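You operate a simulated robot arm through the tools that you are given. There is no shell and no other tool. Be economical: measure what you need, move in short steps, check, and stop when the job is done.

You run a simulated two-armed robot. Do the job below in one go: nothing can be reset, and whatever is moved stays where it is left.

JOB
Shut the chute's flap, free the red stop, reset and restart the screw.
Fine: in that order; green screw button on the desk, till its lamp is lit; decanter and sieve stay off.

Only the result counts: the job must be done as asked and must still hold three seconds after the hand-in. Knocking over, shifting, dropping, spilling or breaking anything else fails it.

ROBOT AND FRAMES
Two 7-joint arms with fingered hands on one trunk, on a base that drives. Base frame: it is fixed to the floor where the robot stands at the start and does not move with it; the origin is under the middle of the robot, x ahead of it, y to its left, z up. Readings come in mm, degrees, newtons and seconds.
The left shoulder is at the start at [157, 125, 1157], the right one opposite. With the tool pointing down near the work surface each hand reaches from about 540 to 920 mm from the robot's upright axis, wherever it stands, measured 20 degrees to its own side. Places, roughly: black decanter button [-900, 2400, 1000]; black dial on the desk [-1100, 2200, 1100]; black screw button [-800, 2400, 1000]; black sieve button [-1000, 2400, 1000]; blue decanter [2500, 0, 800]; blue reset button [-1100, 2400, 1000]; flap on the steel chute [700, 200, 1100]; green button at the end of the decanter [700, 600, 800]; green decanter button [-900, 2300, 1000]; green screw button [-800, 2300, 1000]; green screw lamp [-800, 2300, 1100]; green sieve button [-1000, 2300, 1000]; red mushroom stop [-1200, 2400, 1000]; red switch at the end of the decanter [700, 500, 1000]; steel bolt at the end of the decanter [700, 400, 900]; steel chute at the end of the decanter [600, 200, 400]. Payload 3.7 kg a hand.
Tool frame (each hand has its own): the origin (TCP) lies between the finger pads and is the grasp point; the fingertips stand 25 mm ahead of it; z points along the fingers, y is the line along which they close. The gripper opens to 88 mm. The gripper's body begins 29 mm behind the TCP. The gripper is a hand of 5 fingers: y runs from the thumb to the fingers, the wrist lies at [-13, -97, -162] in the tool frame, and closing takes about 1.5 s.
Orientation is told as [roll, pitch, yaw] about the base's x, y, z axes, in that order, counted from this pose: with the fingers straight down and the wrist toward the robot, the tool's x, y and z point along [0, 1, 0], [1, 0, 0] and [0, 0, -1] of the base frame.

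CONTROLS
- The arms move only by the tool apply_moves. It takes "left_increments", "right_increments" or both (then of equal length, played together; a hand with none holds still); each is a list that holds one entry, the list of rows, each a list of 6 numbers: the shift along the tool's x, y, z in cm, then the turn, a rotation vector about the tool's x, y, z in degrees. In form: [[[tx, ty, tz, rx, ry, rz], ...]]. A call has 1 to 12 rows; each row shifts and turns the commanded pose from where the row before left it, along the tool's axes as they then stand. "left_jaw" and "right_jaw" are, for a hand that has rows, the closure in counts, from 0 (fully open) to 255 (shut), set as the call begins (left out, the last holds). Rows are played at 5 a second. More than 50 mm and 8.6 degrees between two rows, or a gripper value outside its range, and nothing of the call is played. Where a pose cannot be reached the arm comes as near as it can. A force on the tool above 40 N (or 10 N above the force at the start of the call, whichever is more), or a blocked arm, ends the call early, and 0.2 s more pass. Each finger travels about 45 mm/s and halts on what it meets, pressing with about 31 N; the grip force reading is that of the motor and also rises with nothing between the fingers. The clock runs only during rows and for 0.2 s after the last one: add rows that do not move to give the fingers time. It gives the time, the measured TCP pose, the force on the tool (base axes), the opening and the grip force at its end, in the units of the frame above (readings bear some noise), with the torque about the TCP (base axes, N m) and any sound that the robot's microphone picked up.
- Cameras (640 x 400 px; columns grow to the right, rows downward): "scene" is now at [263.9, 27.4, 1336.9]; the picture's right is [0.29, -0.96, 0.00], its down [-0.17, -0.05, -0.98] and it looks along [0.94, 0.28, -0.18] (base axes); focal length 214 px, centre (320, 200). "left" rides on the left gripper at [-59, -79, -105] in its tool frame; the picture's right is [-0.73, -0.32, 0.61], its down [0.62, -0.68, 0.38] and it looks along [0.29, 0.66, 0.70] (tool axes); focal length 234 px, centre (320, 200). "right" rides on the right gripper at [59, -79, -105] in its tool frame; the picture's right is [-0.73, 0.32, -0.61], its down [-0.62, -0.68, 0.38] and it looks along [-0.29, 0.66, 0.70] (tool axes); focal length 234 px, centre (320, 200).
- grab_frame(camera): a new picture of that camera. The clock stands still meanwhile.
- move_column(by): slides the trunk up (or, below 0, down) by that many mm; the arms and the scene camera ride with it, the base frame stays. It gives what a move gives, with no picture.
- drive_base(legs): drives the robot by 1 to 6 legs, each [ahead, left, turn to the left] in mm, mm and degrees, along the robot's own axes; the way and the turn of a leg run together, so that a leg with both is an arc; at most 1500 mm and 180 degrees a leg. The arms and the cameras ride along, it lands a little off, and it stops where it bumps. It gives what a move gives.
- move_fingers(index, middle, ring, little, thumb_bend, thumb_turn, hand): sets how far each is bent, from 0 (flat) to 1 (curled in); at 0.3 the hand is open as for a grip, at 0.7 the pads meet at the TCP. One left out holds its place. A second passes; each finger stops where it meets its share of the squeeze, and holds until it gets a number again. A gripper value or a shape takes the hand back. It gives what a move gives, with no picture; readings hold the bend of each and the force on index, middle, ring, little, thumb and palm. thumb_turn goes from beside the hand (0) to across from the fingers (1), as for a grip.
- set_grasp(shape, hand): the hand has 5 fingers and takes this shape, open, in about a second: jaw (thumb against the fingers, like two jaws); tri (thumb and two fingers); tip (a fingertip pinch); poke (one finger out to press); point (the index stretched); flat (the hand flat); cup (the hand cupped); fist (a fist). The gripper value then closes the fingers along that shape, each until it touches; the sizes above hold for jaw. It gives what a move gives, with no picture.
- head_to(pan, tilt): turns the head with the scene camera to pan (to the left, within 80 degrees either way) and tilt (down, from -29 to 69), counted from straight ahead of the robot. It gives what a move gives.
- point_at(camera, pixels): for up to 12 pixels [column, row] of the newest picture of that camera ("zoom" is the newest enlarged one), the place [x, y, z] in the base frame of the surface seen there, good to about 3 mm. The clock stands still meanwhile.
- inspect(camera, box): a new picture of the part [left, top, right, bottom] of that camera's present view, enlarged. The clock stands still meanwhile.
- job_done(): hands the job in; it is judged then, once.

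Work in short steps. Measure before you move; look again where a grasp or a placing could have gone wrong, and mend it. You have 80 turns and 58 pictures in all, those below and enlarged ones among them. Open the grippers and draw the arms clear of the work before you hand the job in, unless the task says otherwise; then end with one line.

The tools are called after ">>>" as name(argument=value, ...) on one line, values as JSON. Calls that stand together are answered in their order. apply_moves: Moves the arms, as the interface text tells. Its arguments: {"type":"object","properties":{"left_increments":{"type":"array"},"left_jaw":{"type":"number"},"right_increments":{"type":"array"},"right_jaw":{"type":"number"}},"required":[]} The other tools are called the same way: move_column (by) slides the trunk up or down; set_grasp (shape, hand) gives the hand a shape; move_fingers (index, middle, ring, little, thumb_bend, thumb_turn, hand) moves the fingers one by one; drive_base (legs) drives the base; head_to (pan, tilt) turns the head that bears the scene camera; grab_frame (camera) takes a picture; point_at (camera, pixels) gives the place of the surface under pixels of a picture; inspect (camera, box) takes an enlarged picture of a part of a camera's view; job_done () hands the job in.

At the start:

```text
time: 0.0
left_eef_pos: [373.4, 345.2, 1377.6]
left_ee_rot: [0.0, -0.1, 0.0]
left_wrist_force: [1.1, -0.2, -0.7]
left_ft_torque: [0.0, 0.0, 0.03]
left_finger_gap: 87.6
left_grasp_force: 0.1
left_shape: jaw
left_bend: [0.3, 0.3, 0.3, 0.3, 0.3, 0.98]
left_finger forces: [0.0, 0.1, 0.1, 0.0, 0.0, 0.1]
right_eef_pos: [360.4, -57.6, 1386.0]
right_ee_rot: [0.0, 0.0, 0.0]
right_wrist_force: [-0.5, 0.2, -0.9]
right_ft_torque: [0.0, -0.02, 0.0]
right_finger_gap: 87.8
right_grasp_force: 0.1
right_shape: jaw
right_bend: [0.3, 0.3, 0.3, 0.3, 0.3, 0.98]
right_finger forces: [0.1, 0.0, 0.1, 0.1, 0.1, 0.0]
trunk travel left (down, up): [-179.0, 236.0]
robot x, y, heading: [1.4, 0.4, 0.0]
head pan, tilt: [16.6, 10.2]
```

scene: 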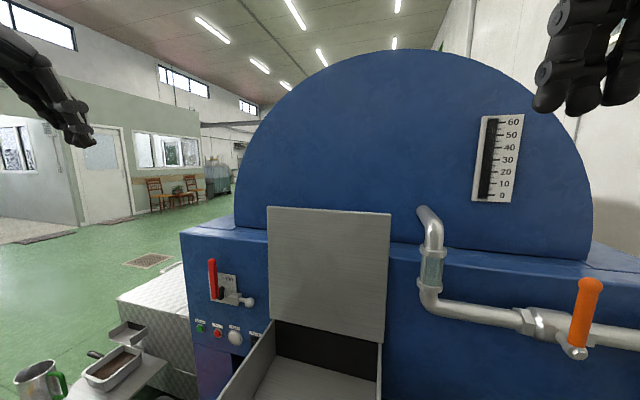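
right: 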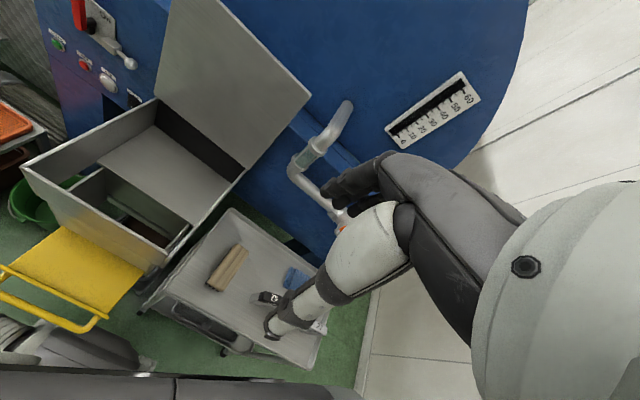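
left: 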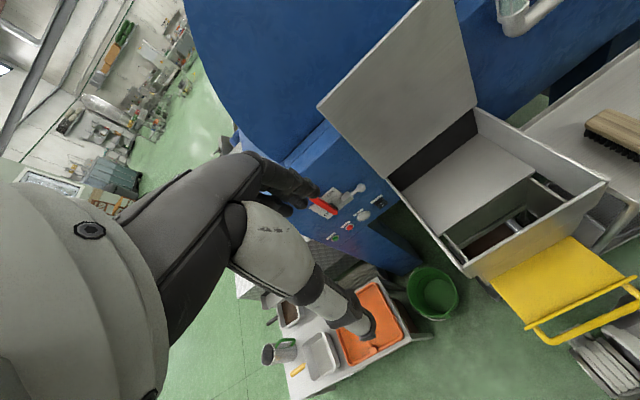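

The flap stands upright behind the chute (scene about 328,270), hinged at its low edge. I tilt the head down to see the chute and bolt.

>>> head_to(pan=15, tilt=35)

>>> grab_frame(camera="scene")

```text
time: 0.9
left_eef_pos: [372.1, 345.6, 1376.7]
left_ee_rot: [0.0, 0.0, -0.1]
left_wrist_force: [-0.4, -0.2, -0.4]
left_ft_torque: [-0.01, -0.01, 0.0]
left_finger_gap: 87.9
left_grasp_force: 0.0
left_shape: jaw
left_bend: [0.3, 0.3, 0.3, 0.3, 0.3, 0.98]
left_finger forces: [0.0, 0.1, 0.0, 0.0, 0.0, 0.0]
right_eef_pos: [361.3, -57.1, 1384.8]
right_ee_rot: [0.0, 0.0, 0.0]
right_wrist_force: [0.2, -0.8, 0.4]
right_ft_torque: [-0.01, -0.03, 0.0]
right_finger_gap: 87.8
right_grasp_force: 0.0
right_shape: jaw
right_bend: [0.3, 0.3, 0.3, 0.3, 0.3, 0.98]
right_finger forces: [0.0, 0.1, 0.0, 0.0, 0.0, 0.0]
trunk travel left (down, up): [-179.0, 236.0]
robot x, y, heading: [-0.3, 2.3, 0.1]
head pan, tilt: [15.0, 35.0]
```

```text
54 pictures are left
```

scene: 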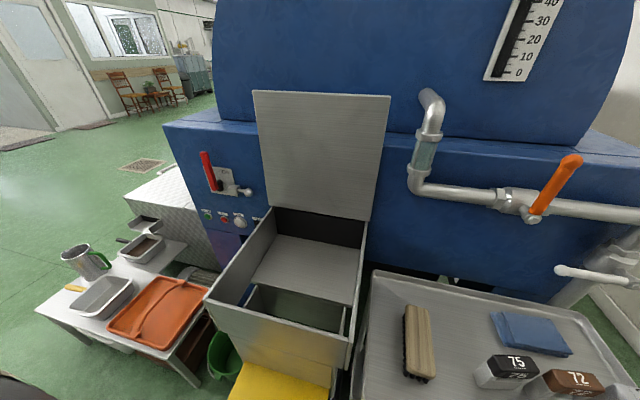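

Next I measure the flap corners, hinge line, chute rim and bolt, and enlarge the switch/bolt region (about 225,200).

>>> point_at(camera="scene", pixels=[[258, 95], [386, 100], [275, 203], [365, 216], [322, 95], [322, 160], [206, 296], [346, 345], [276, 225], [364, 245], [246, 192], [230, 188]])

>>> inspect(camera="scene", box=[180, 130, 400, 270])

```text
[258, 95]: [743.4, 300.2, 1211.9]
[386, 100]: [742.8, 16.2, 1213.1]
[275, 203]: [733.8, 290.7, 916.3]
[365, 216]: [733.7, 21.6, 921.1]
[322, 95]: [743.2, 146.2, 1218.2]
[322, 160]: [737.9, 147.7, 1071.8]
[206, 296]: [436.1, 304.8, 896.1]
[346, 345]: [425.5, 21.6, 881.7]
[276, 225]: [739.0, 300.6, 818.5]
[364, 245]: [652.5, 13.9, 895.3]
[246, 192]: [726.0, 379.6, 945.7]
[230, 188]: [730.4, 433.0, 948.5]
```

```text
2.86 times, centred on (290, 200) of scene
```

zoom: 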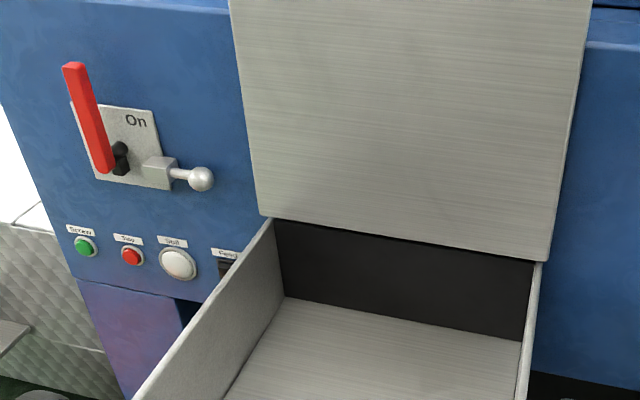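

Flap: hinge about x 734, z 915, top z 1215, leaning back a little. I check the clearance behind it.

>>> point_at(camera="scene", pixels=[[300, 86], [340, 60], [300, 40], [230, 125], [240, 110], [395, 130], [300, 10], [280, 300], [300, 260], [270, 360]])

>>> inspect(camera="left", box=[300, 0, 620, 280])

```text
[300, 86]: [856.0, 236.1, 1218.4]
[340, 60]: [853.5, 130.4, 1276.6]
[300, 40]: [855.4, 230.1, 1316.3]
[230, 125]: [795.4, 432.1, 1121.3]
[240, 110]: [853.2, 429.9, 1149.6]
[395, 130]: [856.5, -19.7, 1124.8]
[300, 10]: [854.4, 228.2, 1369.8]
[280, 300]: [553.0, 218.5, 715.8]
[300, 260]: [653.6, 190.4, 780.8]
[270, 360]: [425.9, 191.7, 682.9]
```

```text
1.43 times, centred on (460, 140) of left
```

zoom: 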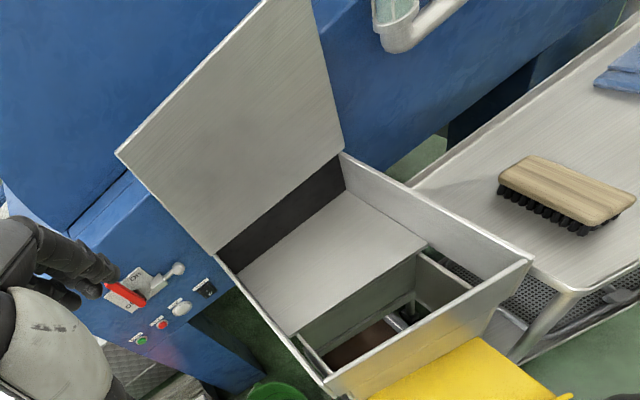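

There are 110 mm of free space behind the flap top (drum at x≈855). I bring the open left hand over the top edge near y 220, then look before lowering.

>>> apply_moves(left_increments=[[[-1.56, 4.5, 0, 0, 0, 0], [-1.56, 4.5, 0, 0, 0, 0], [-1.56, 4.5, 0, 0, 0, 0], [-1.56, 4.5, 0, 0, 0, 0], [-1.56, 4.5, 0, 0, 0, 0], [-1.56, 4.5, 0, 0, 0, 0], [-1.56, 4.5, 0, 0, 0, 0], [-1.56, 4.5, 0, 0, 0, 0], [0, 0, 4, 0, 0, 0], [0, 0, 4, 0, 0, 0]]])

>>> grab_frame(camera="scene")

```text
time: 3.1
left_eef_pos: [712.8, 234.2, 1279.1]
left_ee_rot: [0.0, 0.3, 0.0]
left_wrist_force: [0.1, 0.4, -0.6]
left_ft_torque: [-0.04, 0.0, -0.01]
left_finger_gap: 87.8
left_grasp_force: 0.0
left_shape: jaw
left_bend: [0.3, 0.3, 0.3, 0.3, 0.3, 0.98]
left_finger forces: [0.1, 0.1, 0.1, 0.0, 0.0, 0.0]
left hand out of reach, approached as far as the arm can: row 8
right_eef_pos: [362.2, -57.3, 1385.3]
right_ee_rot: [0.0, 0.3, 0.1]
right_wrist_force: [-0.4, -0.5, -0.5]
right_ft_torque: [0.05, 0.03, 0.01]
right_finger_gap: 87.4
right_grasp_force: 0.0
right_shape: jaw
right_bend: [0.3, 0.3, 0.3, 0.3, 0.3, 0.98]
right_finger forces: [0.0, 0.0, 0.0, 0.0, 0.0, 0.1]
trunk travel left (down, up): [-179.0, 236.0]
robot x, y, heading: [-0.4, 6.6, 0.1]
head pan, tilt: [15.0, 35.0]
```

```text
51 pictures are left
```

scene: 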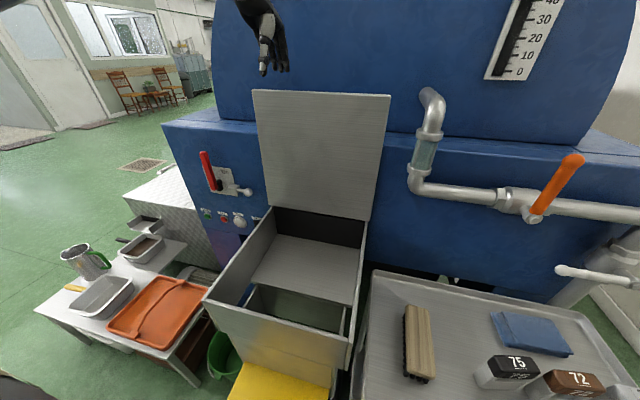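

The hand is at [713,234,1279], above the edge (about 270,70). I shift 25 mm ahead and lower 75 mm so that the fingers hang behind the flap and the thumb in front.

>>> apply_moves(left_increments=[[[0, 2.5, 0, 0, 0, 0], [0, 0, 3, 0, 0, 0], [0, 0, 3, 0, 0, 0], [0, 0, 1.5, 0, 0, 0]]])

>>> inspect(camera="scene", box=[210, 0, 410, 130])

```text
time: 4.1
left_eef_pos: [734.3, 238.1, 1206.6]
left_ee_rot: [0.0, 0.0, 0.0]
left_wrist_force: [-0.6, -0.6, -0.3]
left_ft_torque: [0.01, 0.01, 0.02]
left_finger_gap: 87.8
left_grasp_force: 0.1
left_shape: jaw
left_bend: [0.3, 0.3, 0.3, 0.3, 0.3, 0.98]
left_finger forces: [0.0, 0.1, 0.1, 0.0, 0.1, 0.0]
right_eef_pos: [361.0, -57.2, 1384.7]
right_ee_rot: [0.0, 0.0, 0.0]
right_wrist_force: [-0.6, -0.1, -0.4]
right_ft_torque: [0.0, -0.03, 0.01]
right_finger_gap: 87.6
right_grasp_force: 0.0
right_shape: jaw
right_bend: [0.3, 0.3, 0.3, 0.3, 0.3, 0.98]
right_finger forces: [0.1, 0.0, 0.0, 0.1, 0.0, 0.1]
trunk travel left (down, up): [-179.0, 236.0]
robot x, y, heading: [-0.4, -2.3, -0.1]
head pan, tilt: [15.0, 35.0]
```

```text
3.08 times, centred on (310, 65) of scene
```

zoom: 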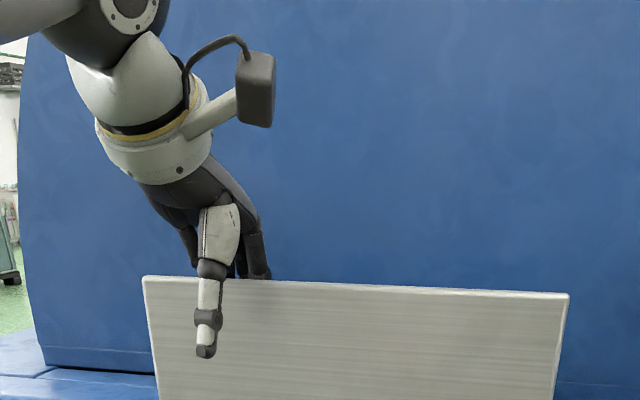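

Fingers are behind the edge, thumb in front. I pull the flap toward the robot along its arc, about 175 mm.

>>> apply_moves(left_increments=[[[0, -3, 0, 0, 0, 0], [0, -2.5, 0.2, 0, 0, 0], [0, -3, 0.5, 0, 0, 0], [0, -3, 0.9, 0, 0, 0], [0, -3, 1.2, 0, 0, 0], [0, -3, 1.5, 0, 0, 0]]])

>>> grab_frame(camera="scene")

```text
time: 5.5
left_eef_pos: [560.2, 238.8, 1164.4]
left_ee_rot: [0.1, 0.0, 0.0]
left_wrist_force: [0.7, 0.9, 1.2]
left_ft_torque: [0.04, -0.08, 0.02]
left_finger_gap: 87.9
left_grasp_force: 0.0
left_shape: jaw
left_bend: [0.3, 0.3, 0.3, 0.3, 0.3, 0.98]
left_finger forces: [0.7, 0.3, 0.0, 0.0, 0.0, 0.1]
right_eef_pos: [359.5, -56.4, 1385.7]
right_ee_rot: [-0.1, 0.0, -0.1]
right_wrist_force: [0.7, -0.5, 0.5]
right_ft_torque: [0.04, 0.01, -0.01]
right_finger_gap: 87.8
right_grasp_force: 0.0
right_shape: jaw
right_bend: [0.3, 0.3, 0.3, 0.3, 0.3, 0.98]
right_finger forces: [0.1, 0.1, 0.1, 0.0, 0.1, 0.1]
trunk travel left (down, up): [-179.0, 236.0]
robot x, y, heading: [0.6, -3.3, -0.1]
head pan, tilt: [15.0, 35.0]
```

```text
49 pictures are left
```

scene: 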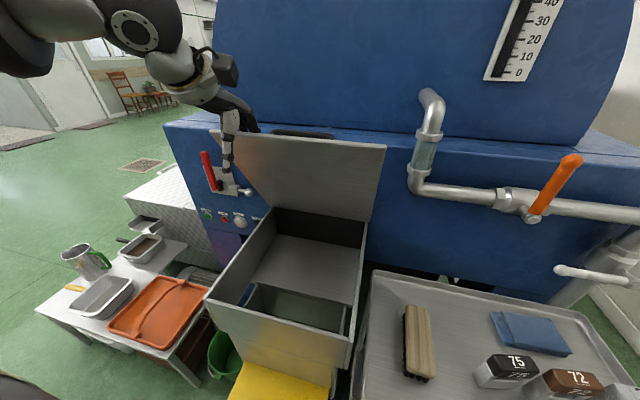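

The flap follows (now about 30° forward) and holds by friction. I carry on down the arc to roughly 75°.

>>> apply_moves(left_increments=[[[0, -2.7, 1.9, 0, 0, 0], [0, -2.7, 2.1, 0, 0, 0], [0, -2.0, 2.7, 0, 0, 0], [0, -2.1, 2.7, 0, 0, 0], [0, -1.3, 3.1, 0, 0, 0], [0, -1.3, 3.2, 0, 0, 0]]])

>>> grab_frame(camera="scene")

```text
time: 6.9
left_eef_pos: [493.7, 251.1, 1023.2]
left_ee_rot: [-0.1, 0.0, -0.1]
left_wrist_force: [-29.2, -2.8, 11.9]
left_ft_torque: [-0.04, 0.36, 0.03]
left_finger_gap: 87.7
left_grasp_force: 0.2
left_shape: jaw
left_bend: [0.3, 0.3, 0.3, 0.3, 0.03, 0.94]
left_finger forces: [0.1, 0.1, 0.0, 0.0, 30.3, 0.1]
left hand out of reach, approached as far as the arm can: row 4, 5, 6
right_eef_pos: [354.4, -58.1, 1388.5]
right_ee_rot: [-0.1, -0.4, 0.0]
right_wrist_force: [-0.7, 0.5, 0.0]
right_ft_torque: [0.0, 0.0, 0.0]
right_finger_gap: 87.7
right_grasp_force: 0.1
right_shape: jaw
right_bend: [0.3, 0.3, 0.3, 0.3, 0.3, 0.98]
right_finger forces: [0.0, 0.1, 0.0, 0.1, 0.1, 0.1]
trunk travel left (down, up): [-179.0, 236.0]
robot x, y, heading: [-5.6, 3.1, 0.2]
head pan, tilt: [15.0, 35.0]
```

```text
48 pictures are left
```

scene: 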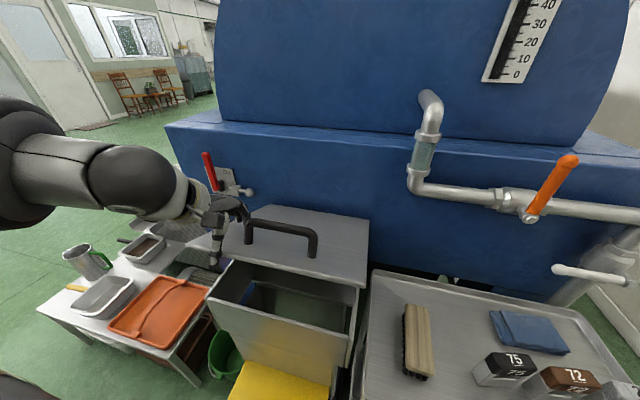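

The flap has come well down; the thumb reads 30 N, so it's touching the edge. I measure the flap's surface and front edge (230,258)-(356,283).

>>> point_at(camera="scene", pixels=[[290, 268], [352, 280], [320, 225], [350, 225], [300, 240], [228, 275], [208, 300], [246, 230], [314, 240]])

>>> inspect(camera="scene", box=[180, 170, 380, 300])

```text
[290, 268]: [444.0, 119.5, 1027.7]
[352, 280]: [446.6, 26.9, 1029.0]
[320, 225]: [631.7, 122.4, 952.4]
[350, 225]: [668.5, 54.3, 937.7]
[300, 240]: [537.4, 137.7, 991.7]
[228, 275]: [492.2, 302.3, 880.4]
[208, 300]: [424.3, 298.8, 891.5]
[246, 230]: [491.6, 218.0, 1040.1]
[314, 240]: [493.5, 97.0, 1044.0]
```

```text
3.08 times, centred on (280, 235) of scene
```

zoom: 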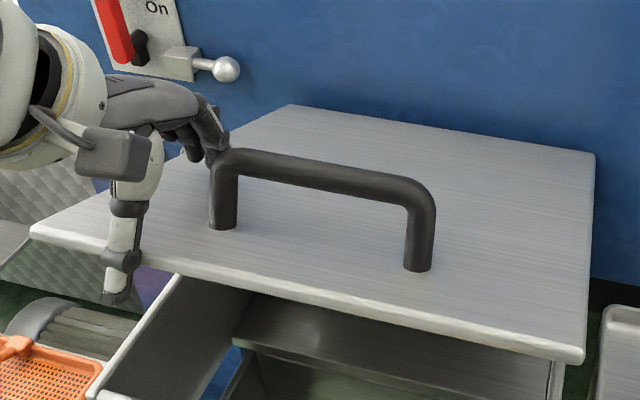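

The flap is at about 70°, with the thumb caught on its front edge at z≈1028. I lift the hand clear (up and a little left, away from the handle), then make a fist to push the flap down.

>>> apply_moves(left_increments=[[[0, 0, -3, 0, 0, 0], [0.5, 0, -4, 0, 0, 0], [0, 0, -4, 0, 0, 0], [0, 0, -4, 0, 0, 0]]])

>>> set_grasp(hand="left", shape="fist")

>>> grab_frame(camera="scene")

```text
time: 7.9
left_eef_pos: [497.2, 257.9, 1173.8]
left_ee_rot: [0.0, 0.0, 0.0]
left_wrist_force: [-0.4, -0.4, -0.7]
left_ft_torque: [-0.02, 0.0, 0.02]
left_finger_gap: 88.0
left_grasp_force: 0.0
left_shape: jaw
left_bend: [0.3, 0.3, 0.3, 0.3, 0.3, 0.97]
left_finger forces: [0.0, 0.1, 0.0, 0.0, 0.0, 0.0]
right_eef_pos: [359.8, -58.7, 1385.3]
right_ee_rot: [-0.1, 0.0, 0.0]
right_wrist_force: [-1.6, 0.2, 0.0]
right_ft_torque: [0.0, 0.0, 0.02]
right_finger_gap: 87.7
right_grasp_force: 0.0
right_shape: jaw
right_bend: [0.3, 0.3, 0.3, 0.3, 0.3, 0.98]
right_finger forces: [0.0, 0.0, 0.0, 0.0, 0.0, 0.0]
trunk travel left (down, up): [-179.0, 236.0]
robot x, y, heading: [0.7, 0.1, 0.1]
head pan, tilt: [15.0, 35.0]
```

```text
time: 8.8
left_eef_pos: [498.8, 258.1, 1171.6]
left_ee_rot: [0.0, 0.0, 0.0]
left_wrist_force: [-0.4, 0.0, -0.1]
left_ft_torque: [0.01, -0.01, 0.01]
left_finger_gap: 0.0
left_grasp_force: 0.1
left_shape: fist
left_bend: [1.0, 1.0, 1.0, 1.0, 0.86, 0.85]
left_finger forces: [0.0, 0.1, 0.1, 0.0, 0.1, 0.0]
right_eef_pos: [360.5, -57.2, 1385.8]
right_ee_rot: [0.0, 0.1, 0.0]
right_wrist_force: [1.0, 0.5, 0.8]
right_ft_torque: [0.02, 0.01, 0.05]
right_finger_gap: 87.8
right_grasp_force: 0.1
right_shape: jaw
right_bend: [0.3, 0.3, 0.3, 0.3, 0.3, 0.98]
right_finger forces: [0.0, 0.1, 0.0, 0.0, 0.0, 0.0]
trunk travel left (down, up): [-179.0, 236.0]
robot x, y, heading: [1.4, -1.2, 0.1]
head pan, tilt: [15.0, 35.0]
```

```text
46 pictures are left
```

scene: 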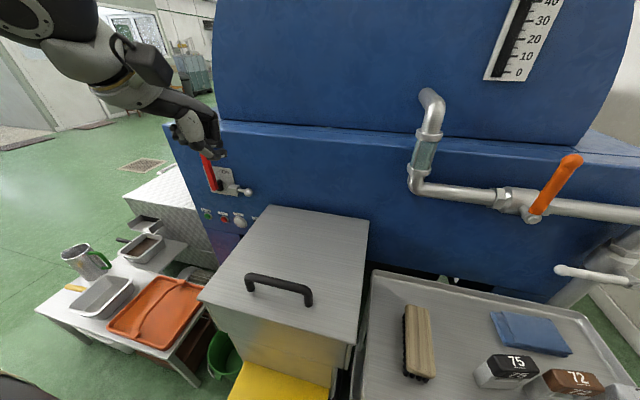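

The flap has now fallen down. I check that it lies flat and whether something like the bolt must hold it.

>>> point_at(camera="scene", pixels=[[210, 295], [340, 335], [270, 212], [360, 225], [280, 260], [240, 300], [222, 320]])

>>> inspect(camera="scene", box=[180, 140, 400, 400])

```text
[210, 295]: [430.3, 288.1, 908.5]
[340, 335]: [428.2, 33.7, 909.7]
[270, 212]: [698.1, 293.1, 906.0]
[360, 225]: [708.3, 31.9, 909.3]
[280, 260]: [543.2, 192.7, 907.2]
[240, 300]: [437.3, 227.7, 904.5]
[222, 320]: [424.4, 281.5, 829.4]
```

```text
1.54 times, centred on (290, 270) of scene
```

zoom: 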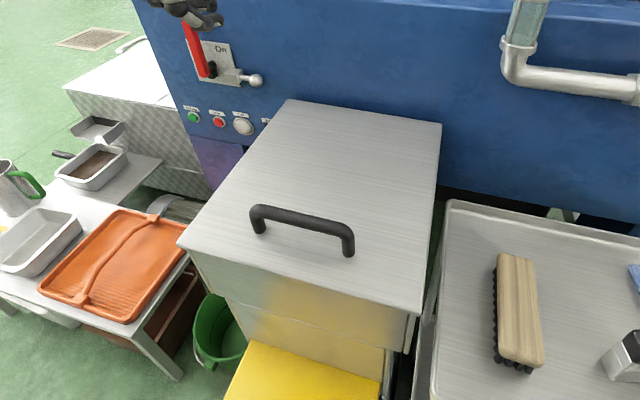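

The flap lies flat at z≈908 all round: shut. I draw the left arm back up toward its start pose, then back off and turn to see the desk.

>>> apply_moves(left_increments=[[[0, 0, -4, 0, 0, 0], [0, 0, -4, 0, 0, 0], [0, -2, -4, 0, 0, 0], [1, -3, -4, 0, 0, 0], [1, -3, -4, 0, 0, 0], [1, -3, 0, 0, 0, 0]]])

>>> head_to(pan=80, tilt=15)

>>> grab_frame(camera="scene")

```text
refused: row 4 steps farther than a row can; nothing moved
```

```text
time: 10.2
left_eef_pos: [498.8, 257.4, 1171.2]
left_ee_rot: [-0.1, 0.1, -0.1]
left_wrist_force: [-0.1, -0.2, -0.2]
left_ft_torque: [-0.01, 0.0, 0.01]
left_finger_gap: 0.0
left_grasp_force: 0.0
left_shape: fist
left_bend: [1.0, 1.0, 1.0, 1.0, 0.86, 0.85]
left_finger forces: [0.0, 0.1, 0.0, 0.0, 0.1, 0.0]
right_eef_pos: [360.6, -57.3, 1386.6]
right_ee_rot: [0.2, 0.0, 0.1]
right_wrist_force: [4.4, 20.0, 22.9]
right_ft_torque: [1.25, 1.22, -1.44]
right_finger_gap: 88.0
right_grasp_force: 0.0
right_shape: jaw
right_bend: [0.3, 0.3, 0.3, 0.3, 0.25, 0.64]
right_finger forces: [0.1, 0.1, 0.0, 0.1, 0.0, 0.1]
trunk travel left (down, up): [-179.0, 236.0]
robot x, y, heading: [1.6, 6.4, -0.0]
head pan, tilt: [80.0, 15.0]
```

```text
44 pictures are left
```

scene: 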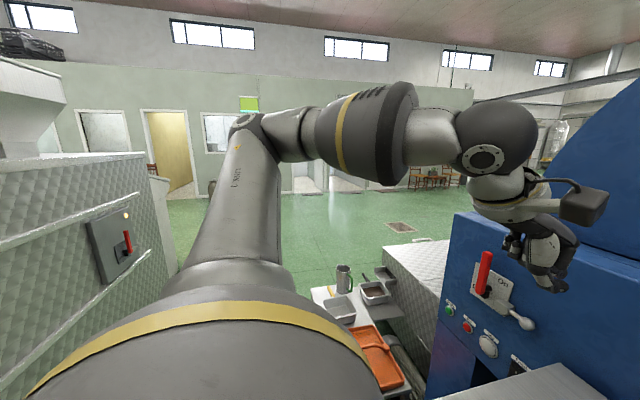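

The head bumped the right thumb, so I pan it back; and I retract the left arm with smaller rows while moving the right hand outward.

>>> head_to(pan=30, tilt=25)

>>> apply_moves(left_increments=[[[0, 0, -4, 0, 0, 0], [0, 0, -4, 0, 0, 0], [0, -3, 0, 0, 0, 0], [1, -3, 0, 0, 0, 0], [1, -3, 0, 0, 0, 0], [1, -3, 0, 0, 0, 0]]], right_increments=[[[-2, 0, 2, 0, 0, 0], [-4, 0, 2, 0, 0, 0], [-4, 0, 2, 0, 0, 0], [-4, 0, 2, 0, 0, 0], [-4, 0, 2, 0, 0, 0], [0, 0, 0, 0, 0, 0]]])

>>> grab_frame(camera="scene")

```text
time: 11.3
left_eef_pos: [498.5, 258.6, 1171.0]
left_ee_rot: [0.0, 0.0, 0.0]
left_wrist_force: [-0.6, -0.2, -0.1]
left_ft_torque: [-0.01, 0.02, -0.01]
left_finger_gap: 0.0
left_grasp_force: 0.1
left_shape: fist
left_bend: [1.0, 1.0, 1.0, 1.0, 0.86, 0.85]
left_finger forces: [0.0, 0.0, 0.0, 0.0, 0.1, 0.0]
right_eef_pos: [359.8, -57.7, 1385.2]
right_ee_rot: [-0.2, 0.2, 0.2]
right_wrist_force: [-0.2, 0.0, 0.3]
right_ft_torque: [0.02, 0.01, -0.02]
right_finger_gap: 88.0
right_grasp_force: 0.1
right_shape: jaw
right_bend: [0.3, 0.3, 0.3, 0.3, 0.3, 0.97]
right_finger forces: [0.1, 0.0, 0.1, 0.1, 0.1, 0.1]
trunk travel left (down, up): [-179.0, 236.0]
robot x, y, heading: [-0.5, 1.6, -0.0]
head pan, tilt: [30.0, 25.0]
```

```text
time: 11.7
left_eef_pos: [498.0, 256.6, 1196.8]
left_ee_rot: [0.0, -0.1, 0.1]
left_wrist_force: [-0.7, -0.7, -0.4]
left_ft_torque: [0.04, -0.02, 0.01]
left_finger_gap: 0.0
left_grasp_force: 0.1
left_shape: fist
left_bend: [1.0, 1.0, 1.0, 1.0, 0.86, 0.85]
left_finger forces: [0.0, 0.1, 0.0, 0.0, 0.1, 0.1]
right_eef_pos: [361.8, -69.0, 1379.0]
right_ee_rot: [1.6, -0.7, -0.8]
right_wrist_force: [7.1, 3.1, 16.8]
right_ft_torque: [0.11, 0.93, -0.18]
right_finger_gap: 87.8
right_grasp_force: 0.2
right_shape: jaw
right_bend: [0.3, 0.3, 0.3, 0.3, 0.26, 0.95]
right_finger forces: [0.0, 0.0, 0.0, 0.1, 0.1, 0.0]
trunk travel left (down, up): [-179.0, 236.0]
robot x, y, heading: [-0.5, 1.7, -0.2]
head pan, tilt: [30.0, 25.0]
stopped in row 1 (right hand): the force on the tool passed its limit at 62 N (the readings are from after the stop); the commanded pose is now the measured one
```

```text
43 pictures are left
```

scene: 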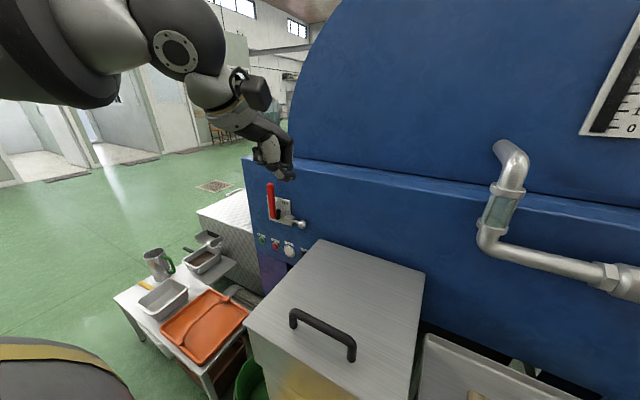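

The right thumb touches the head when panned left. I pan back to 12°, then move the right hand forward and outward, away from the head.

>>> head_to(pan=12, tilt=20)

>>> apply_moves(right_increments=[[[0, 3, 0, 0, 0, 0], [0, 3, 0, 0, 0, 0], [-3, 3, 0, 0, 0, 0], [-4, 0, 1, 0, 0, 0], [-4, 0, 2, 0, 0, 0], [-4, 0, 2, 0, 0, 0], [-4, 0, 2, 0, 0, 0]]])

>>> apply_moves(left_increments=[[[0, 0, -4, 0, 0, 0], [0, -4, -1, 0, 0, 0], [1, -4, 0, 0, 0, 0], [2, -4, 0, 0, 0, 0], [2, -2, 0, 0, 0, 0]]])

```text
time: 12.5
left_eef_pos: [498.5, 257.5, 1196.4]
left_ee_rot: [-0.1, -0.1, 0.1]
left_wrist_force: [0.9, 0.3, -0.7]
left_ft_torque: [-0.01, 0.0, -0.02]
left_finger_gap: 0.1
left_grasp_force: 0.1
left_shape: fist
left_bend: [1.0, 1.0, 1.0, 1.0, 0.86, 0.85]
left_finger forces: [0.0, 0.0, 0.0, 0.1, 0.1, 0.1]
right_eef_pos: [361.8, -68.4, 1377.2]
right_ee_rot: [0.9, -0.3, -0.5]
right_wrist_force: [-1.0, 0.2, -1.4]
right_ft_torque: [0.02, 0.01, -0.05]
right_finger_gap: 88.1
right_grasp_force: 0.0
right_shape: jaw
right_bend: [0.3, 0.3, 0.3, 0.3, 0.3, 0.98]
right_finger forces: [0.0, 0.0, 0.1, 0.1, 0.1, 0.0]
trunk travel left (down, up): [-179.0, 236.0]
robot x, y, heading: [2.4, 0.5, 0.0]
head pan, tilt: [12.0, 20.0]
```

```text
time: 14.1
left_eef_pos: [499.1, 255.6, 1196.2]
left_ee_rot: [0.1, -0.1, 0.1]
left_wrist_force: [-0.3, -0.3, 0.0]
left_ft_torque: [0.02, 0.02, 0.0]
left_finger_gap: 0.0
left_grasp_force: 0.1
left_shape: fist
left_bend: [1.0, 1.0, 1.0, 1.0, 0.86, 0.85]
left_finger forces: [0.0, 0.0, 0.0, 0.0, 0.1, 0.0]
right_eef_pos: [451.3, -259.8, 1303.7]
right_ee_rot: [1.1, -0.4, -0.6]
right_wrist_force: [-0.7, -0.4, -0.9]
right_ft_torque: [0.04, -0.01, 0.03]
right_finger_gap: 87.8
right_grasp_force: 0.1
right_shape: jaw
right_bend: [0.3, 0.3, 0.3, 0.3, 0.3, 0.98]
right_finger forces: [0.0, 0.0, 0.1, 0.0, 0.1, 0.1]
trunk travel left (down, up): [-179.0, 236.0]
robot x, y, heading: [2.4, -0.5, -0.0]
head pan, tilt: [12.0, 20.0]
```

```text
time: 15.3
left_eef_pos: [358.8, 308.8, 1243.0]
left_ee_rot: [0.0, 0.0, 0.0]
left_wrist_force: [0.7, -0.5, 0.7]
left_ft_torque: [-0.02, 0.02, 0.0]
left_finger_gap: 0.0
left_grasp_force: 0.1
left_shape: fist
left_bend: [1.0, 1.0, 1.0, 1.0, 0.86, 0.85]
left_finger forces: [0.0, 0.1, 0.0, 0.1, 0.0, 0.0]
right_eef_pos: [452.7, -258.1, 1304.1]
right_ee_rot: [1.1, -0.4, -0.5]
right_wrist_force: [0.2, -0.1, 0.3]
right_ft_torque: [0.01, 0.04, 0.01]
right_finger_gap: 87.9
right_grasp_force: 0.1
right_shape: jaw
right_bend: [0.3, 0.3, 0.3, 0.3, 0.3, 0.98]
right_finger forces: [0.0, 0.0, 0.0, 0.1, 0.0, 0.0]
trunk travel left (down, up): [-179.0, 236.0]
robot x, y, heading: [-1.2, 2.0, 0.1]
head pan, tilt: [12.0, 20.0]
```

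Arms are in. I look left (pan 75) for the desk and the free floor.

>>> head_to(pan=75, tilt=20)

>>> grab_frame(camera="scene")

```text
time: 16.6
left_eef_pos: [358.2, 309.3, 1244.2]
left_ee_rot: [0.0, -0.1, 0.1]
left_wrist_force: [-0.5, -0.6, -0.4]
left_ft_torque: [-0.02, 0.01, 0.01]
left_finger_gap: 0.0
left_grasp_force: 0.0
left_shape: fist
left_bend: [1.0, 1.0, 1.0, 1.0, 0.86, 0.85]
left_finger forces: [0.1, 0.0, 0.1, 0.0, 0.1, 0.1]
right_eef_pos: [451.2, -257.9, 1304.4]
right_ee_rot: [1.1, -0.6, -0.6]
right_wrist_force: [-0.2, 0.2, -0.7]
right_ft_torque: [-0.01, -0.01, 0.02]
right_finger_gap: 87.9
right_grasp_force: 0.1
right_shape: jaw
right_bend: [0.3, 0.3, 0.3, 0.3, 0.3, 0.98]
right_finger forces: [0.0, 0.1, 0.1, 0.0, 0.1, 0.0]
trunk travel left (down, up): [-179.0, 236.0]
robot x, y, heading: [0.5, 0.8, -0.1]
head pan, tilt: [75.0, 20.0]
```

```text
42 pictures are left
```

scene: 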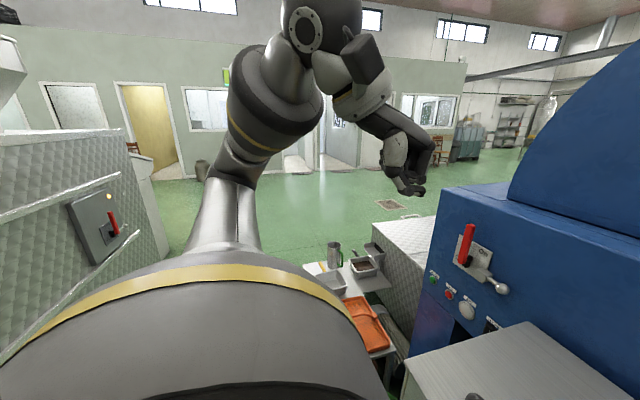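

To the left stands a plated machine (100,220) and something behind its corner (140,160). I measure the surroundings.

>>> point_at(camera="scene", pixels=[[100, 140], [100, 230], [160, 250], [20, 330], [140, 158], [150, 185], [133, 147], [300, 262], [335, 245], [385, 375], [200, 180], [360, 240]])

>>> inspect(camera="scene", box=[0, 100, 230, 270])

```text
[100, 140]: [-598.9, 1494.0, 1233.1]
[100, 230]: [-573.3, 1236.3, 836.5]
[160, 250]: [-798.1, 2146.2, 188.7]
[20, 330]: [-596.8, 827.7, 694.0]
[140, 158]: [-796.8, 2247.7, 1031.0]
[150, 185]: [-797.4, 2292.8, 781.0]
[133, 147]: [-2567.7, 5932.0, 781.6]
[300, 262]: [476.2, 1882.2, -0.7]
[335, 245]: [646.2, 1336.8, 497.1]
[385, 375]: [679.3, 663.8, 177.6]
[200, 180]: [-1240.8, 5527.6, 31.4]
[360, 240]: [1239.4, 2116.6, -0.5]
```

```text
2.35 times, centred on (115, 185) of scene
```

zoom: 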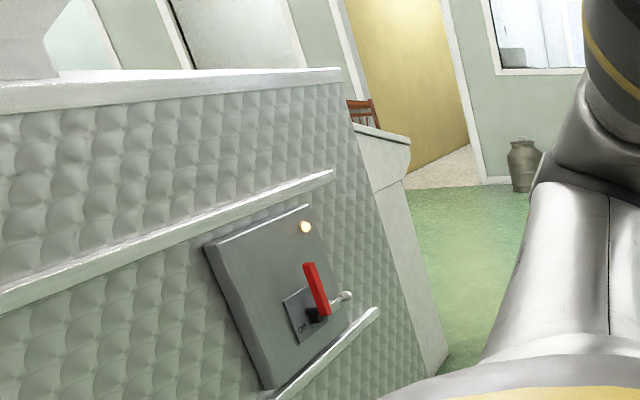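

The desk's end is at x≈-797, y 2150–2450, facing +y, so I must go round to its far side. Before turning I check the floor close around the base.

>>> head_to(pan=35, tilt=65)

>>> grab_frame(camera="scene")

```text
time: 17.8
left_eef_pos: [358.9, 308.7, 1244.6]
left_ee_rot: [0.0, -0.1, 0.1]
left_wrist_force: [0.2, 0.2, 0.1]
left_ft_torque: [0.01, 0.02, 0.0]
left_finger_gap: 0.0
left_grasp_force: 0.0
left_shape: fist
left_bend: [1.0, 1.0, 1.0, 1.0, 0.86, 0.85]
left_finger forces: [0.0, 0.0, 0.1, 0.0, 0.0, 0.1]
right_eef_pos: [450.9, -259.2, 1305.0]
right_ee_rot: [1.1, -0.5, -0.5]
right_wrist_force: [0.0, 0.7, -0.5]
right_ft_torque: [0.01, -0.02, 0.02]
right_finger_gap: 87.8
right_grasp_force: 0.1
right_shape: jaw
right_bend: [0.3, 0.3, 0.3, 0.3, 0.3, 0.98]
right_finger forces: [0.1, 0.0, 0.0, 0.0, 0.0, 0.0]
trunk travel left (down, up): [-179.0, 236.0]
robot x, y, heading: [-0.4, -1.8, -0.0]
head pan, tilt: [35.0, 65.0]
```

```text
40 pictures are left
```

scene: 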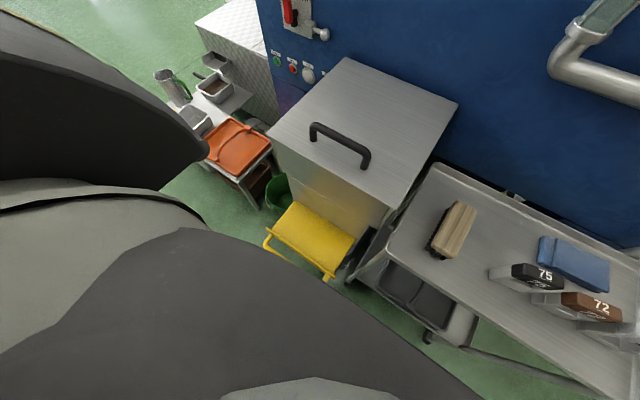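

>>> point_at(camera="scene", pixels=[[325, 277], [266, 243], [287, 248], [360, 275], [430, 340], [250, 200], [160, 76], [205, 165], [300, 205], [185, 110], [110, 60], [200, 215]])

```text
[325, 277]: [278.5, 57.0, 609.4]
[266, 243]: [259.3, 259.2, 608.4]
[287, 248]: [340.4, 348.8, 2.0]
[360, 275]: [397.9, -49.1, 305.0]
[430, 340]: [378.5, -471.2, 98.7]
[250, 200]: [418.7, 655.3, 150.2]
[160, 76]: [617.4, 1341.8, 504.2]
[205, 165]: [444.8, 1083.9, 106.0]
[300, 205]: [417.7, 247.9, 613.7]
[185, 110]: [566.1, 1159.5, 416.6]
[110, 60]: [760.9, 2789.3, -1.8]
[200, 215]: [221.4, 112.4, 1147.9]
```

The yellow trolley's handle is at x≈260, so I back 130 mm and strafe left along the aisle (heading kept) past the table to y≈3050.

>>> drive_base(legs=[[-130, 0, 0], [0, 1500, 0], [0, 1600, 0]])

>>> head_to(pan=75, tilt=25)

>>> grab_frame(camera="scene")

```text
refused: 1600 is not a number from -1500 to 1500
```

```text
time: 18.8
left_eef_pos: [358.4, 307.4, 1243.9]
left_ee_rot: [0.0, -0.2, 0.1]
left_wrist_force: [0.2, 0.0, 0.0]
left_ft_torque: [0.02, -0.02, 0.02]
left_finger_gap: 0.0
left_grasp_force: 0.0
left_shape: fist
left_bend: [1.0, 1.0, 1.0, 1.0, 0.86, 0.85]
left_finger forces: [0.1, 0.0, 0.0, 0.0, 0.0, 0.1]
right_eef_pos: [450.5, -259.2, 1305.2]
right_ee_rot: [1.2, -0.5, -0.5]
right_wrist_force: [1.0, -0.2, -0.2]
right_ft_torque: [0.03, -0.02, -0.02]
right_finger_gap: 87.7
right_grasp_force: 0.0
right_shape: jaw
right_bend: [0.3, 0.3, 0.3, 0.3, 0.3, 0.98]
right_finger forces: [0.0, 0.1, 0.0, 0.1, 0.0, 0.1]
trunk travel left (down, up): [-179.0, 236.0]
robot x, y, heading: [0.8, 0.6, 0.0]
head pan, tilt: [75.0, 25.0]
```

```text
39 pictures are left
```

scene: 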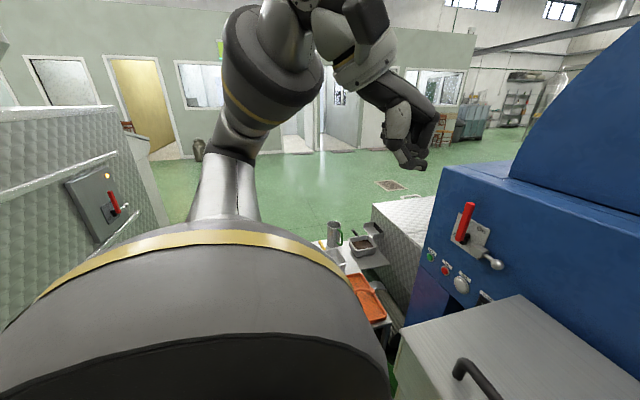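

The leg was too long; I resend it in legs within 1500 mm.

>>> drive_base(legs=[[-130, 0, 0], [0, 1500, 0], [0, 1500, 0], [0, 150, 0]])

>>> head_to(pan=80, tilt=25)

```text
time: 47.8
left_eef_pos: [143.7, 3513.6, 1244.6]
left_ee_rot: [0.0, 0.0, 2.2]
left_wrist_force: [-0.3, 0.5, 0.5]
left_ft_torque: [-0.02, 0.01, 0.0]
left_finger_gap: 0.0
left_grasp_force: 0.2
left_shape: fist
left_bend: [1.0, 1.0, 1.0, 1.0, 0.86, 0.85]
left_finger forces: [0.0, 0.1, 0.0, 0.0, 0.1, 0.0]
right_eef_pos: [256.2, 2950.0, 1306.3]
right_ee_rot: [1.2, -0.6, 1.6]
right_wrist_force: [-0.5, 0.7, 0.4]
right_ft_torque: [-0.03, 0.03, -0.05]
right_finger_gap: 88.1
right_grasp_force: 0.0
right_shape: jaw
right_bend: [0.3, 0.3, 0.3, 0.3, 0.3, 0.98]
right_finger forces: [0.1, 0.0, 0.0, 0.1, 0.0, 0.1]
trunk travel left (down, up): [-179.0, 236.0]
robot x, y, heading: [-203.5, 3189.5, 2.3]
head pan, tilt: [75.0, 25.0]
```

```text
time: 48.5
left_eef_pos: [142.9, 3514.2, 1244.2]
left_ee_rot: [0.0, -0.1, 2.3]
left_wrist_force: [-0.3, -1.0, 0.5]
left_ft_torque: [-0.01, 0.0, -0.01]
left_finger_gap: 0.0
left_grasp_force: 0.0
left_shape: fist
left_bend: [1.0, 1.0, 1.0, 1.0, 0.86, 0.85]
left_finger forces: [0.0, 0.0, 0.0, 0.0, 0.0, 0.0]
right_eef_pos: [257.0, 2948.9, 1304.2]
right_ee_rot: [1.1, -0.5, 1.6]
right_wrist_force: [-0.6, -0.4, 0.3]
right_ft_torque: [0.0, 0.01, 0.02]
right_finger_gap: 87.9
right_grasp_force: 0.0
right_shape: jaw
right_bend: [0.3, 0.3, 0.3, 0.3, 0.3, 0.98]
right_finger forces: [0.0, 0.0, 0.0, 0.1, 0.0, 0.0]
trunk travel left (down, up): [-179.0, 236.0]
robot x, y, heading: [-202.7, 3191.5, 2.3]
head pan, tilt: [80.0, 25.0]
```

At (-203, 3190), in open floor. I turn right 92° to face -y and look right toward the desk.

>>> drive_base(legs=[[0, 0, -92.3]])

>>> head_to(pan=-55, tilt=25)

>>> grab_frame(camera="scene")

```text
time: 52.8
left_eef_pos: [94.4, 2823.7, 1243.9]
left_ee_rot: [0.0, -0.1, -91.8]
left_wrist_force: [0.6, 0.7, 0.3]
left_ft_torque: [-0.01, 0.02, 0.01]
left_finger_gap: 0.0
left_grasp_force: 0.0
left_shape: fist
left_bend: [1.0, 1.0, 1.0, 1.0, 0.86, 0.85]
left_finger forces: [0.0, 0.0, 0.1, 0.1, 0.1, 0.0]
right_eef_pos: [-477.5, 2748.9, 1305.2]
right_ee_rot: [1.1, -0.5, -92.3]
right_wrist_force: [0.6, 0.1, -0.1]
right_ft_torque: [0.02, 0.0, 0.0]
right_finger_gap: 88.2
right_grasp_force: 0.1
right_shape: jaw
right_bend: [0.3, 0.3, 0.3, 0.3, 0.3, 0.98]
right_finger forces: [0.0, 0.1, 0.0, 0.0, 0.0, 0.1]
trunk travel left (down, up): [-179.0, 236.0]
robot x, y, heading: [-205.7, 3189.8, -92.0]
head pan, tilt: [80.0, 25.0]
```

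```text
time: 55.0
left_eef_pos: [93.1, 2822.7, 1244.7]
left_ee_rot: [0.0, -0.2, -91.8]
left_wrist_force: [-0.2, 0.0, -0.3]
left_ft_torque: [-0.02, -0.02, -0.02]
left_finger_gap: 0.0
left_grasp_force: 0.0
left_shape: fist
left_bend: [1.0, 1.0, 1.0, 1.0, 0.86, 0.85]
left_finger forces: [0.0, 0.1, 0.1, 0.0, 0.0, 0.0]
right_eef_pos: [-476.6, 2748.4, 1304.1]
right_ee_rot: [1.2, -0.4, -92.3]
right_wrist_force: [1.2, 0.2, 0.2]
right_ft_torque: [-0.01, -0.02, 0.01]
right_finger_gap: 88.0
right_grasp_force: 0.0
right_shape: jaw
right_bend: [0.3, 0.3, 0.3, 0.3, 0.3, 0.98]
right_finger forces: [0.0, 0.0, 0.0, 0.0, 0.1, 0.1]
trunk travel left (down, up): [-179.0, 236.0]
robot x, y, heading: [-205.0, 3188.4, -91.7]
head pan, tilt: [-55.0, 25.0]
```

```text
38 pictures are left
```

scene: 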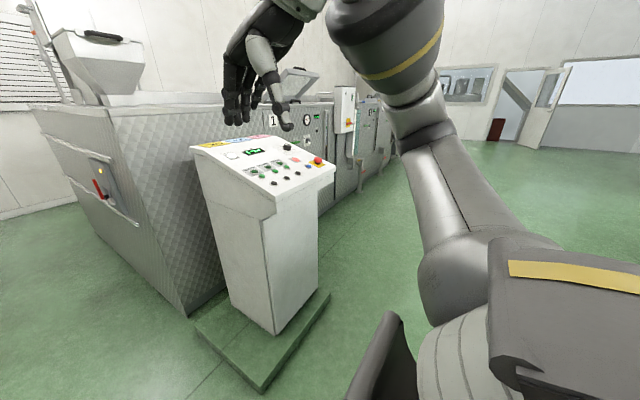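

The console stands on a green plinth, buttons facing +y. I zoom on the panel and measure.

>>> inspect(camera="scene", box=[180, 120, 350, 230])

>>> point_at(camera="scene", pixels=[[261, 390], [327, 296], [199, 325], [330, 177], [275, 198], [310, 152], [317, 161], [296, 160]])

```text
3.64 times, centred on (265, 175) of scene
```

zoom: 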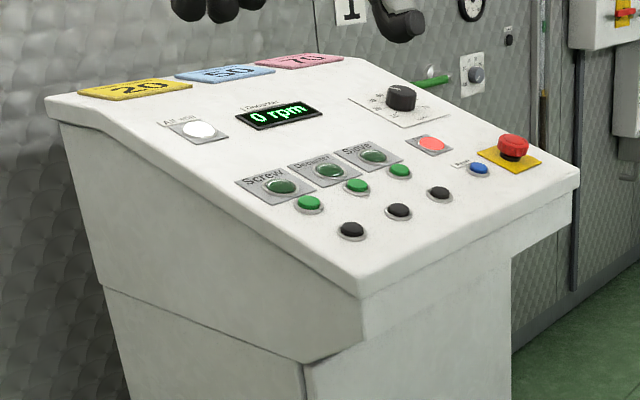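

```text
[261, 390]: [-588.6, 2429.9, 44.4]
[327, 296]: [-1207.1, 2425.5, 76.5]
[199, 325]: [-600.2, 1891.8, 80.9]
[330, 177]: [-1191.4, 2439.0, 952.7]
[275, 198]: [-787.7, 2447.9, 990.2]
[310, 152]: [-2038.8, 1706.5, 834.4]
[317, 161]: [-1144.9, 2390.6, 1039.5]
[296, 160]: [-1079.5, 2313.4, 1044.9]
```

Panel layout is clear: red mushroom (513,145), blue reset (479,169), green screw (309,203), lamps. I measure each.

>>> point_at(camera="zoom", pixels=[[513, 139], [479, 167], [309, 202], [358, 185], [400, 170], [351, 229], [399, 210], [280, 186], [433, 144], [528, 170], [420, 240], [402, 95]])

```text
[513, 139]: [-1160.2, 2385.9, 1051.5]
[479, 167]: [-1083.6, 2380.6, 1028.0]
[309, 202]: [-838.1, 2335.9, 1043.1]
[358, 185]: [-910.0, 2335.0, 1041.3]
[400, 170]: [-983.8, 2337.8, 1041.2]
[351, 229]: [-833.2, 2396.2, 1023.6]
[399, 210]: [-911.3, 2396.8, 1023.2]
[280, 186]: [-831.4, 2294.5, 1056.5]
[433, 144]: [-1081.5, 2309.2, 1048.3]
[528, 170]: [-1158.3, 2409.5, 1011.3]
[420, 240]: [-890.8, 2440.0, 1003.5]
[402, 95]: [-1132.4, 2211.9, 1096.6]
```

The mushroom is at [-1160,2386,1051], reset [-1084,2381,1028], green screw [-838,2336,1043]. I drive to about (-920, 3050), facing the panel.

>>> drive_base(legs=[[0, 0, 1.7], [0, -715, 0], [135, 0, 0]])

>>> head_to(pan=-10, tilt=30)

>>> grab_frame(camera="scene")

```text
time: 63.0
left_eef_pos: [-610.9, 2699.5, 1244.6]
left_ee_rot: [0.0, 0.0, -89.7]
left_wrist_force: [-0.1, -0.7, -0.3]
left_ft_torque: [0.03, 0.01, 0.01]
left_finger_gap: 0.1
left_grasp_force: 0.2
left_shape: fist
left_bend: [1.0, 1.0, 1.0, 1.0, 0.86, 0.85]
left_finger forces: [0.0, 0.1, 0.0, 0.0, 0.1, 0.1]
right_eef_pos: [-1177.2, 2605.3, 1304.4]
right_ee_rot: [1.1, -0.5, -90.3]
right_wrist_force: [-0.8, -0.6, 0.3]
right_ft_torque: [0.02, 0.01, 0.04]
right_finger_gap: 88.0
right_grasp_force: 0.0
right_shape: jaw
right_bend: [0.3, 0.3, 0.3, 0.3, 0.3, 0.98]
right_finger forces: [0.1, 0.1, 0.1, 0.0, 0.0, 0.1]
trunk travel left (down, up): [-179.0, 236.0]
robot x, y, heading: [-919.5, 3058.0, -89.5]
head pan, tilt: [-55.0, 25.0]
```

```text
time: 64.1
left_eef_pos: [-610.9, 2698.9, 1245.9]
left_ee_rot: [0.0, -0.1, -89.6]
left_wrist_force: [0.1, -0.2, 1.1]
left_ft_torque: [0.0, 0.03, 0.0]
left_finger_gap: 0.0
left_grasp_force: 0.0
left_shape: fist
left_bend: [1.0, 1.0, 1.0, 1.0, 0.86, 0.85]
left_finger forces: [0.0, 0.1, 0.0, 0.0, 0.0, 0.0]
right_eef_pos: [-1178.1, 2604.4, 1304.6]
right_ee_rot: [1.1, -0.5, -90.3]
right_wrist_force: [-0.4, 0.3, 0.9]
right_ft_torque: [-0.03, 0.02, 0.02]
right_finger_gap: 87.8
right_grasp_force: 0.1
right_shape: jaw
right_bend: [0.3, 0.3, 0.3, 0.3, 0.3, 0.98]
right_finger forces: [0.0, 0.1, 0.0, 0.1, 0.1, 0.0]
trunk travel left (down, up): [-179.0, 236.0]
robot x, y, heading: [-921.9, 3052.1, -89.9]
head pan, tilt: [-10.0, 30.0]
```

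```text
36 pictures are left
```

scene: 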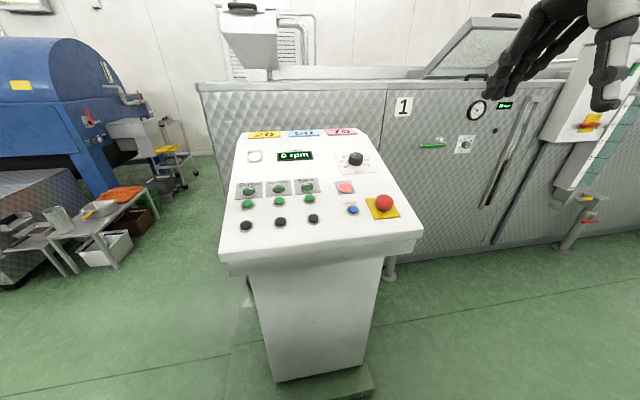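

Well placed. I enlarge the panel to read it.

>>> inspect(camera="scene", box=[215, 125, 425, 260])

>>> inspect(camera="scene", box=[335, 175, 415, 225])

>>> point_at(camera="zoom", pixels=[[395, 215], [395, 265], [395, 240], [340, 220], [450, 220], [140, 275], [470, 330], [300, 100], [300, 350]])

```text
2.96 times, centred on (320, 192) of scene
```

zoom: 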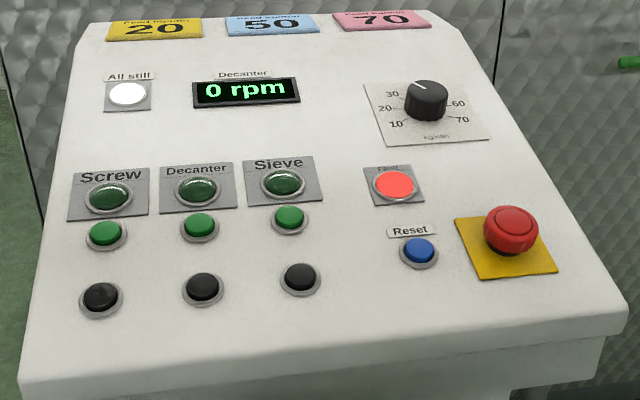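

```text
8.00 times, centred on (375, 200) of scene
```

zoom: 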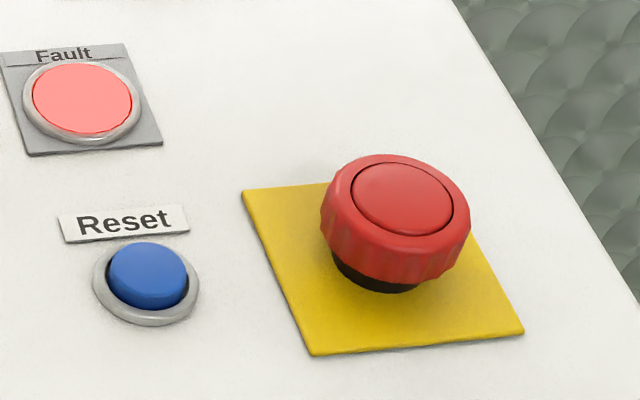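

```text
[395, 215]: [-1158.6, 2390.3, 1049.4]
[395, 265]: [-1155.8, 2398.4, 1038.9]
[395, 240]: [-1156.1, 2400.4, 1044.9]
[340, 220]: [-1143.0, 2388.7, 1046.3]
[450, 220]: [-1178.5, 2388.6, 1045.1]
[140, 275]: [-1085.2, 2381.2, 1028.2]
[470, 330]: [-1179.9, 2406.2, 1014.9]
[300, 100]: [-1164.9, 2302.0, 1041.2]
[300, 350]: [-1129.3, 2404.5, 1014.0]
```

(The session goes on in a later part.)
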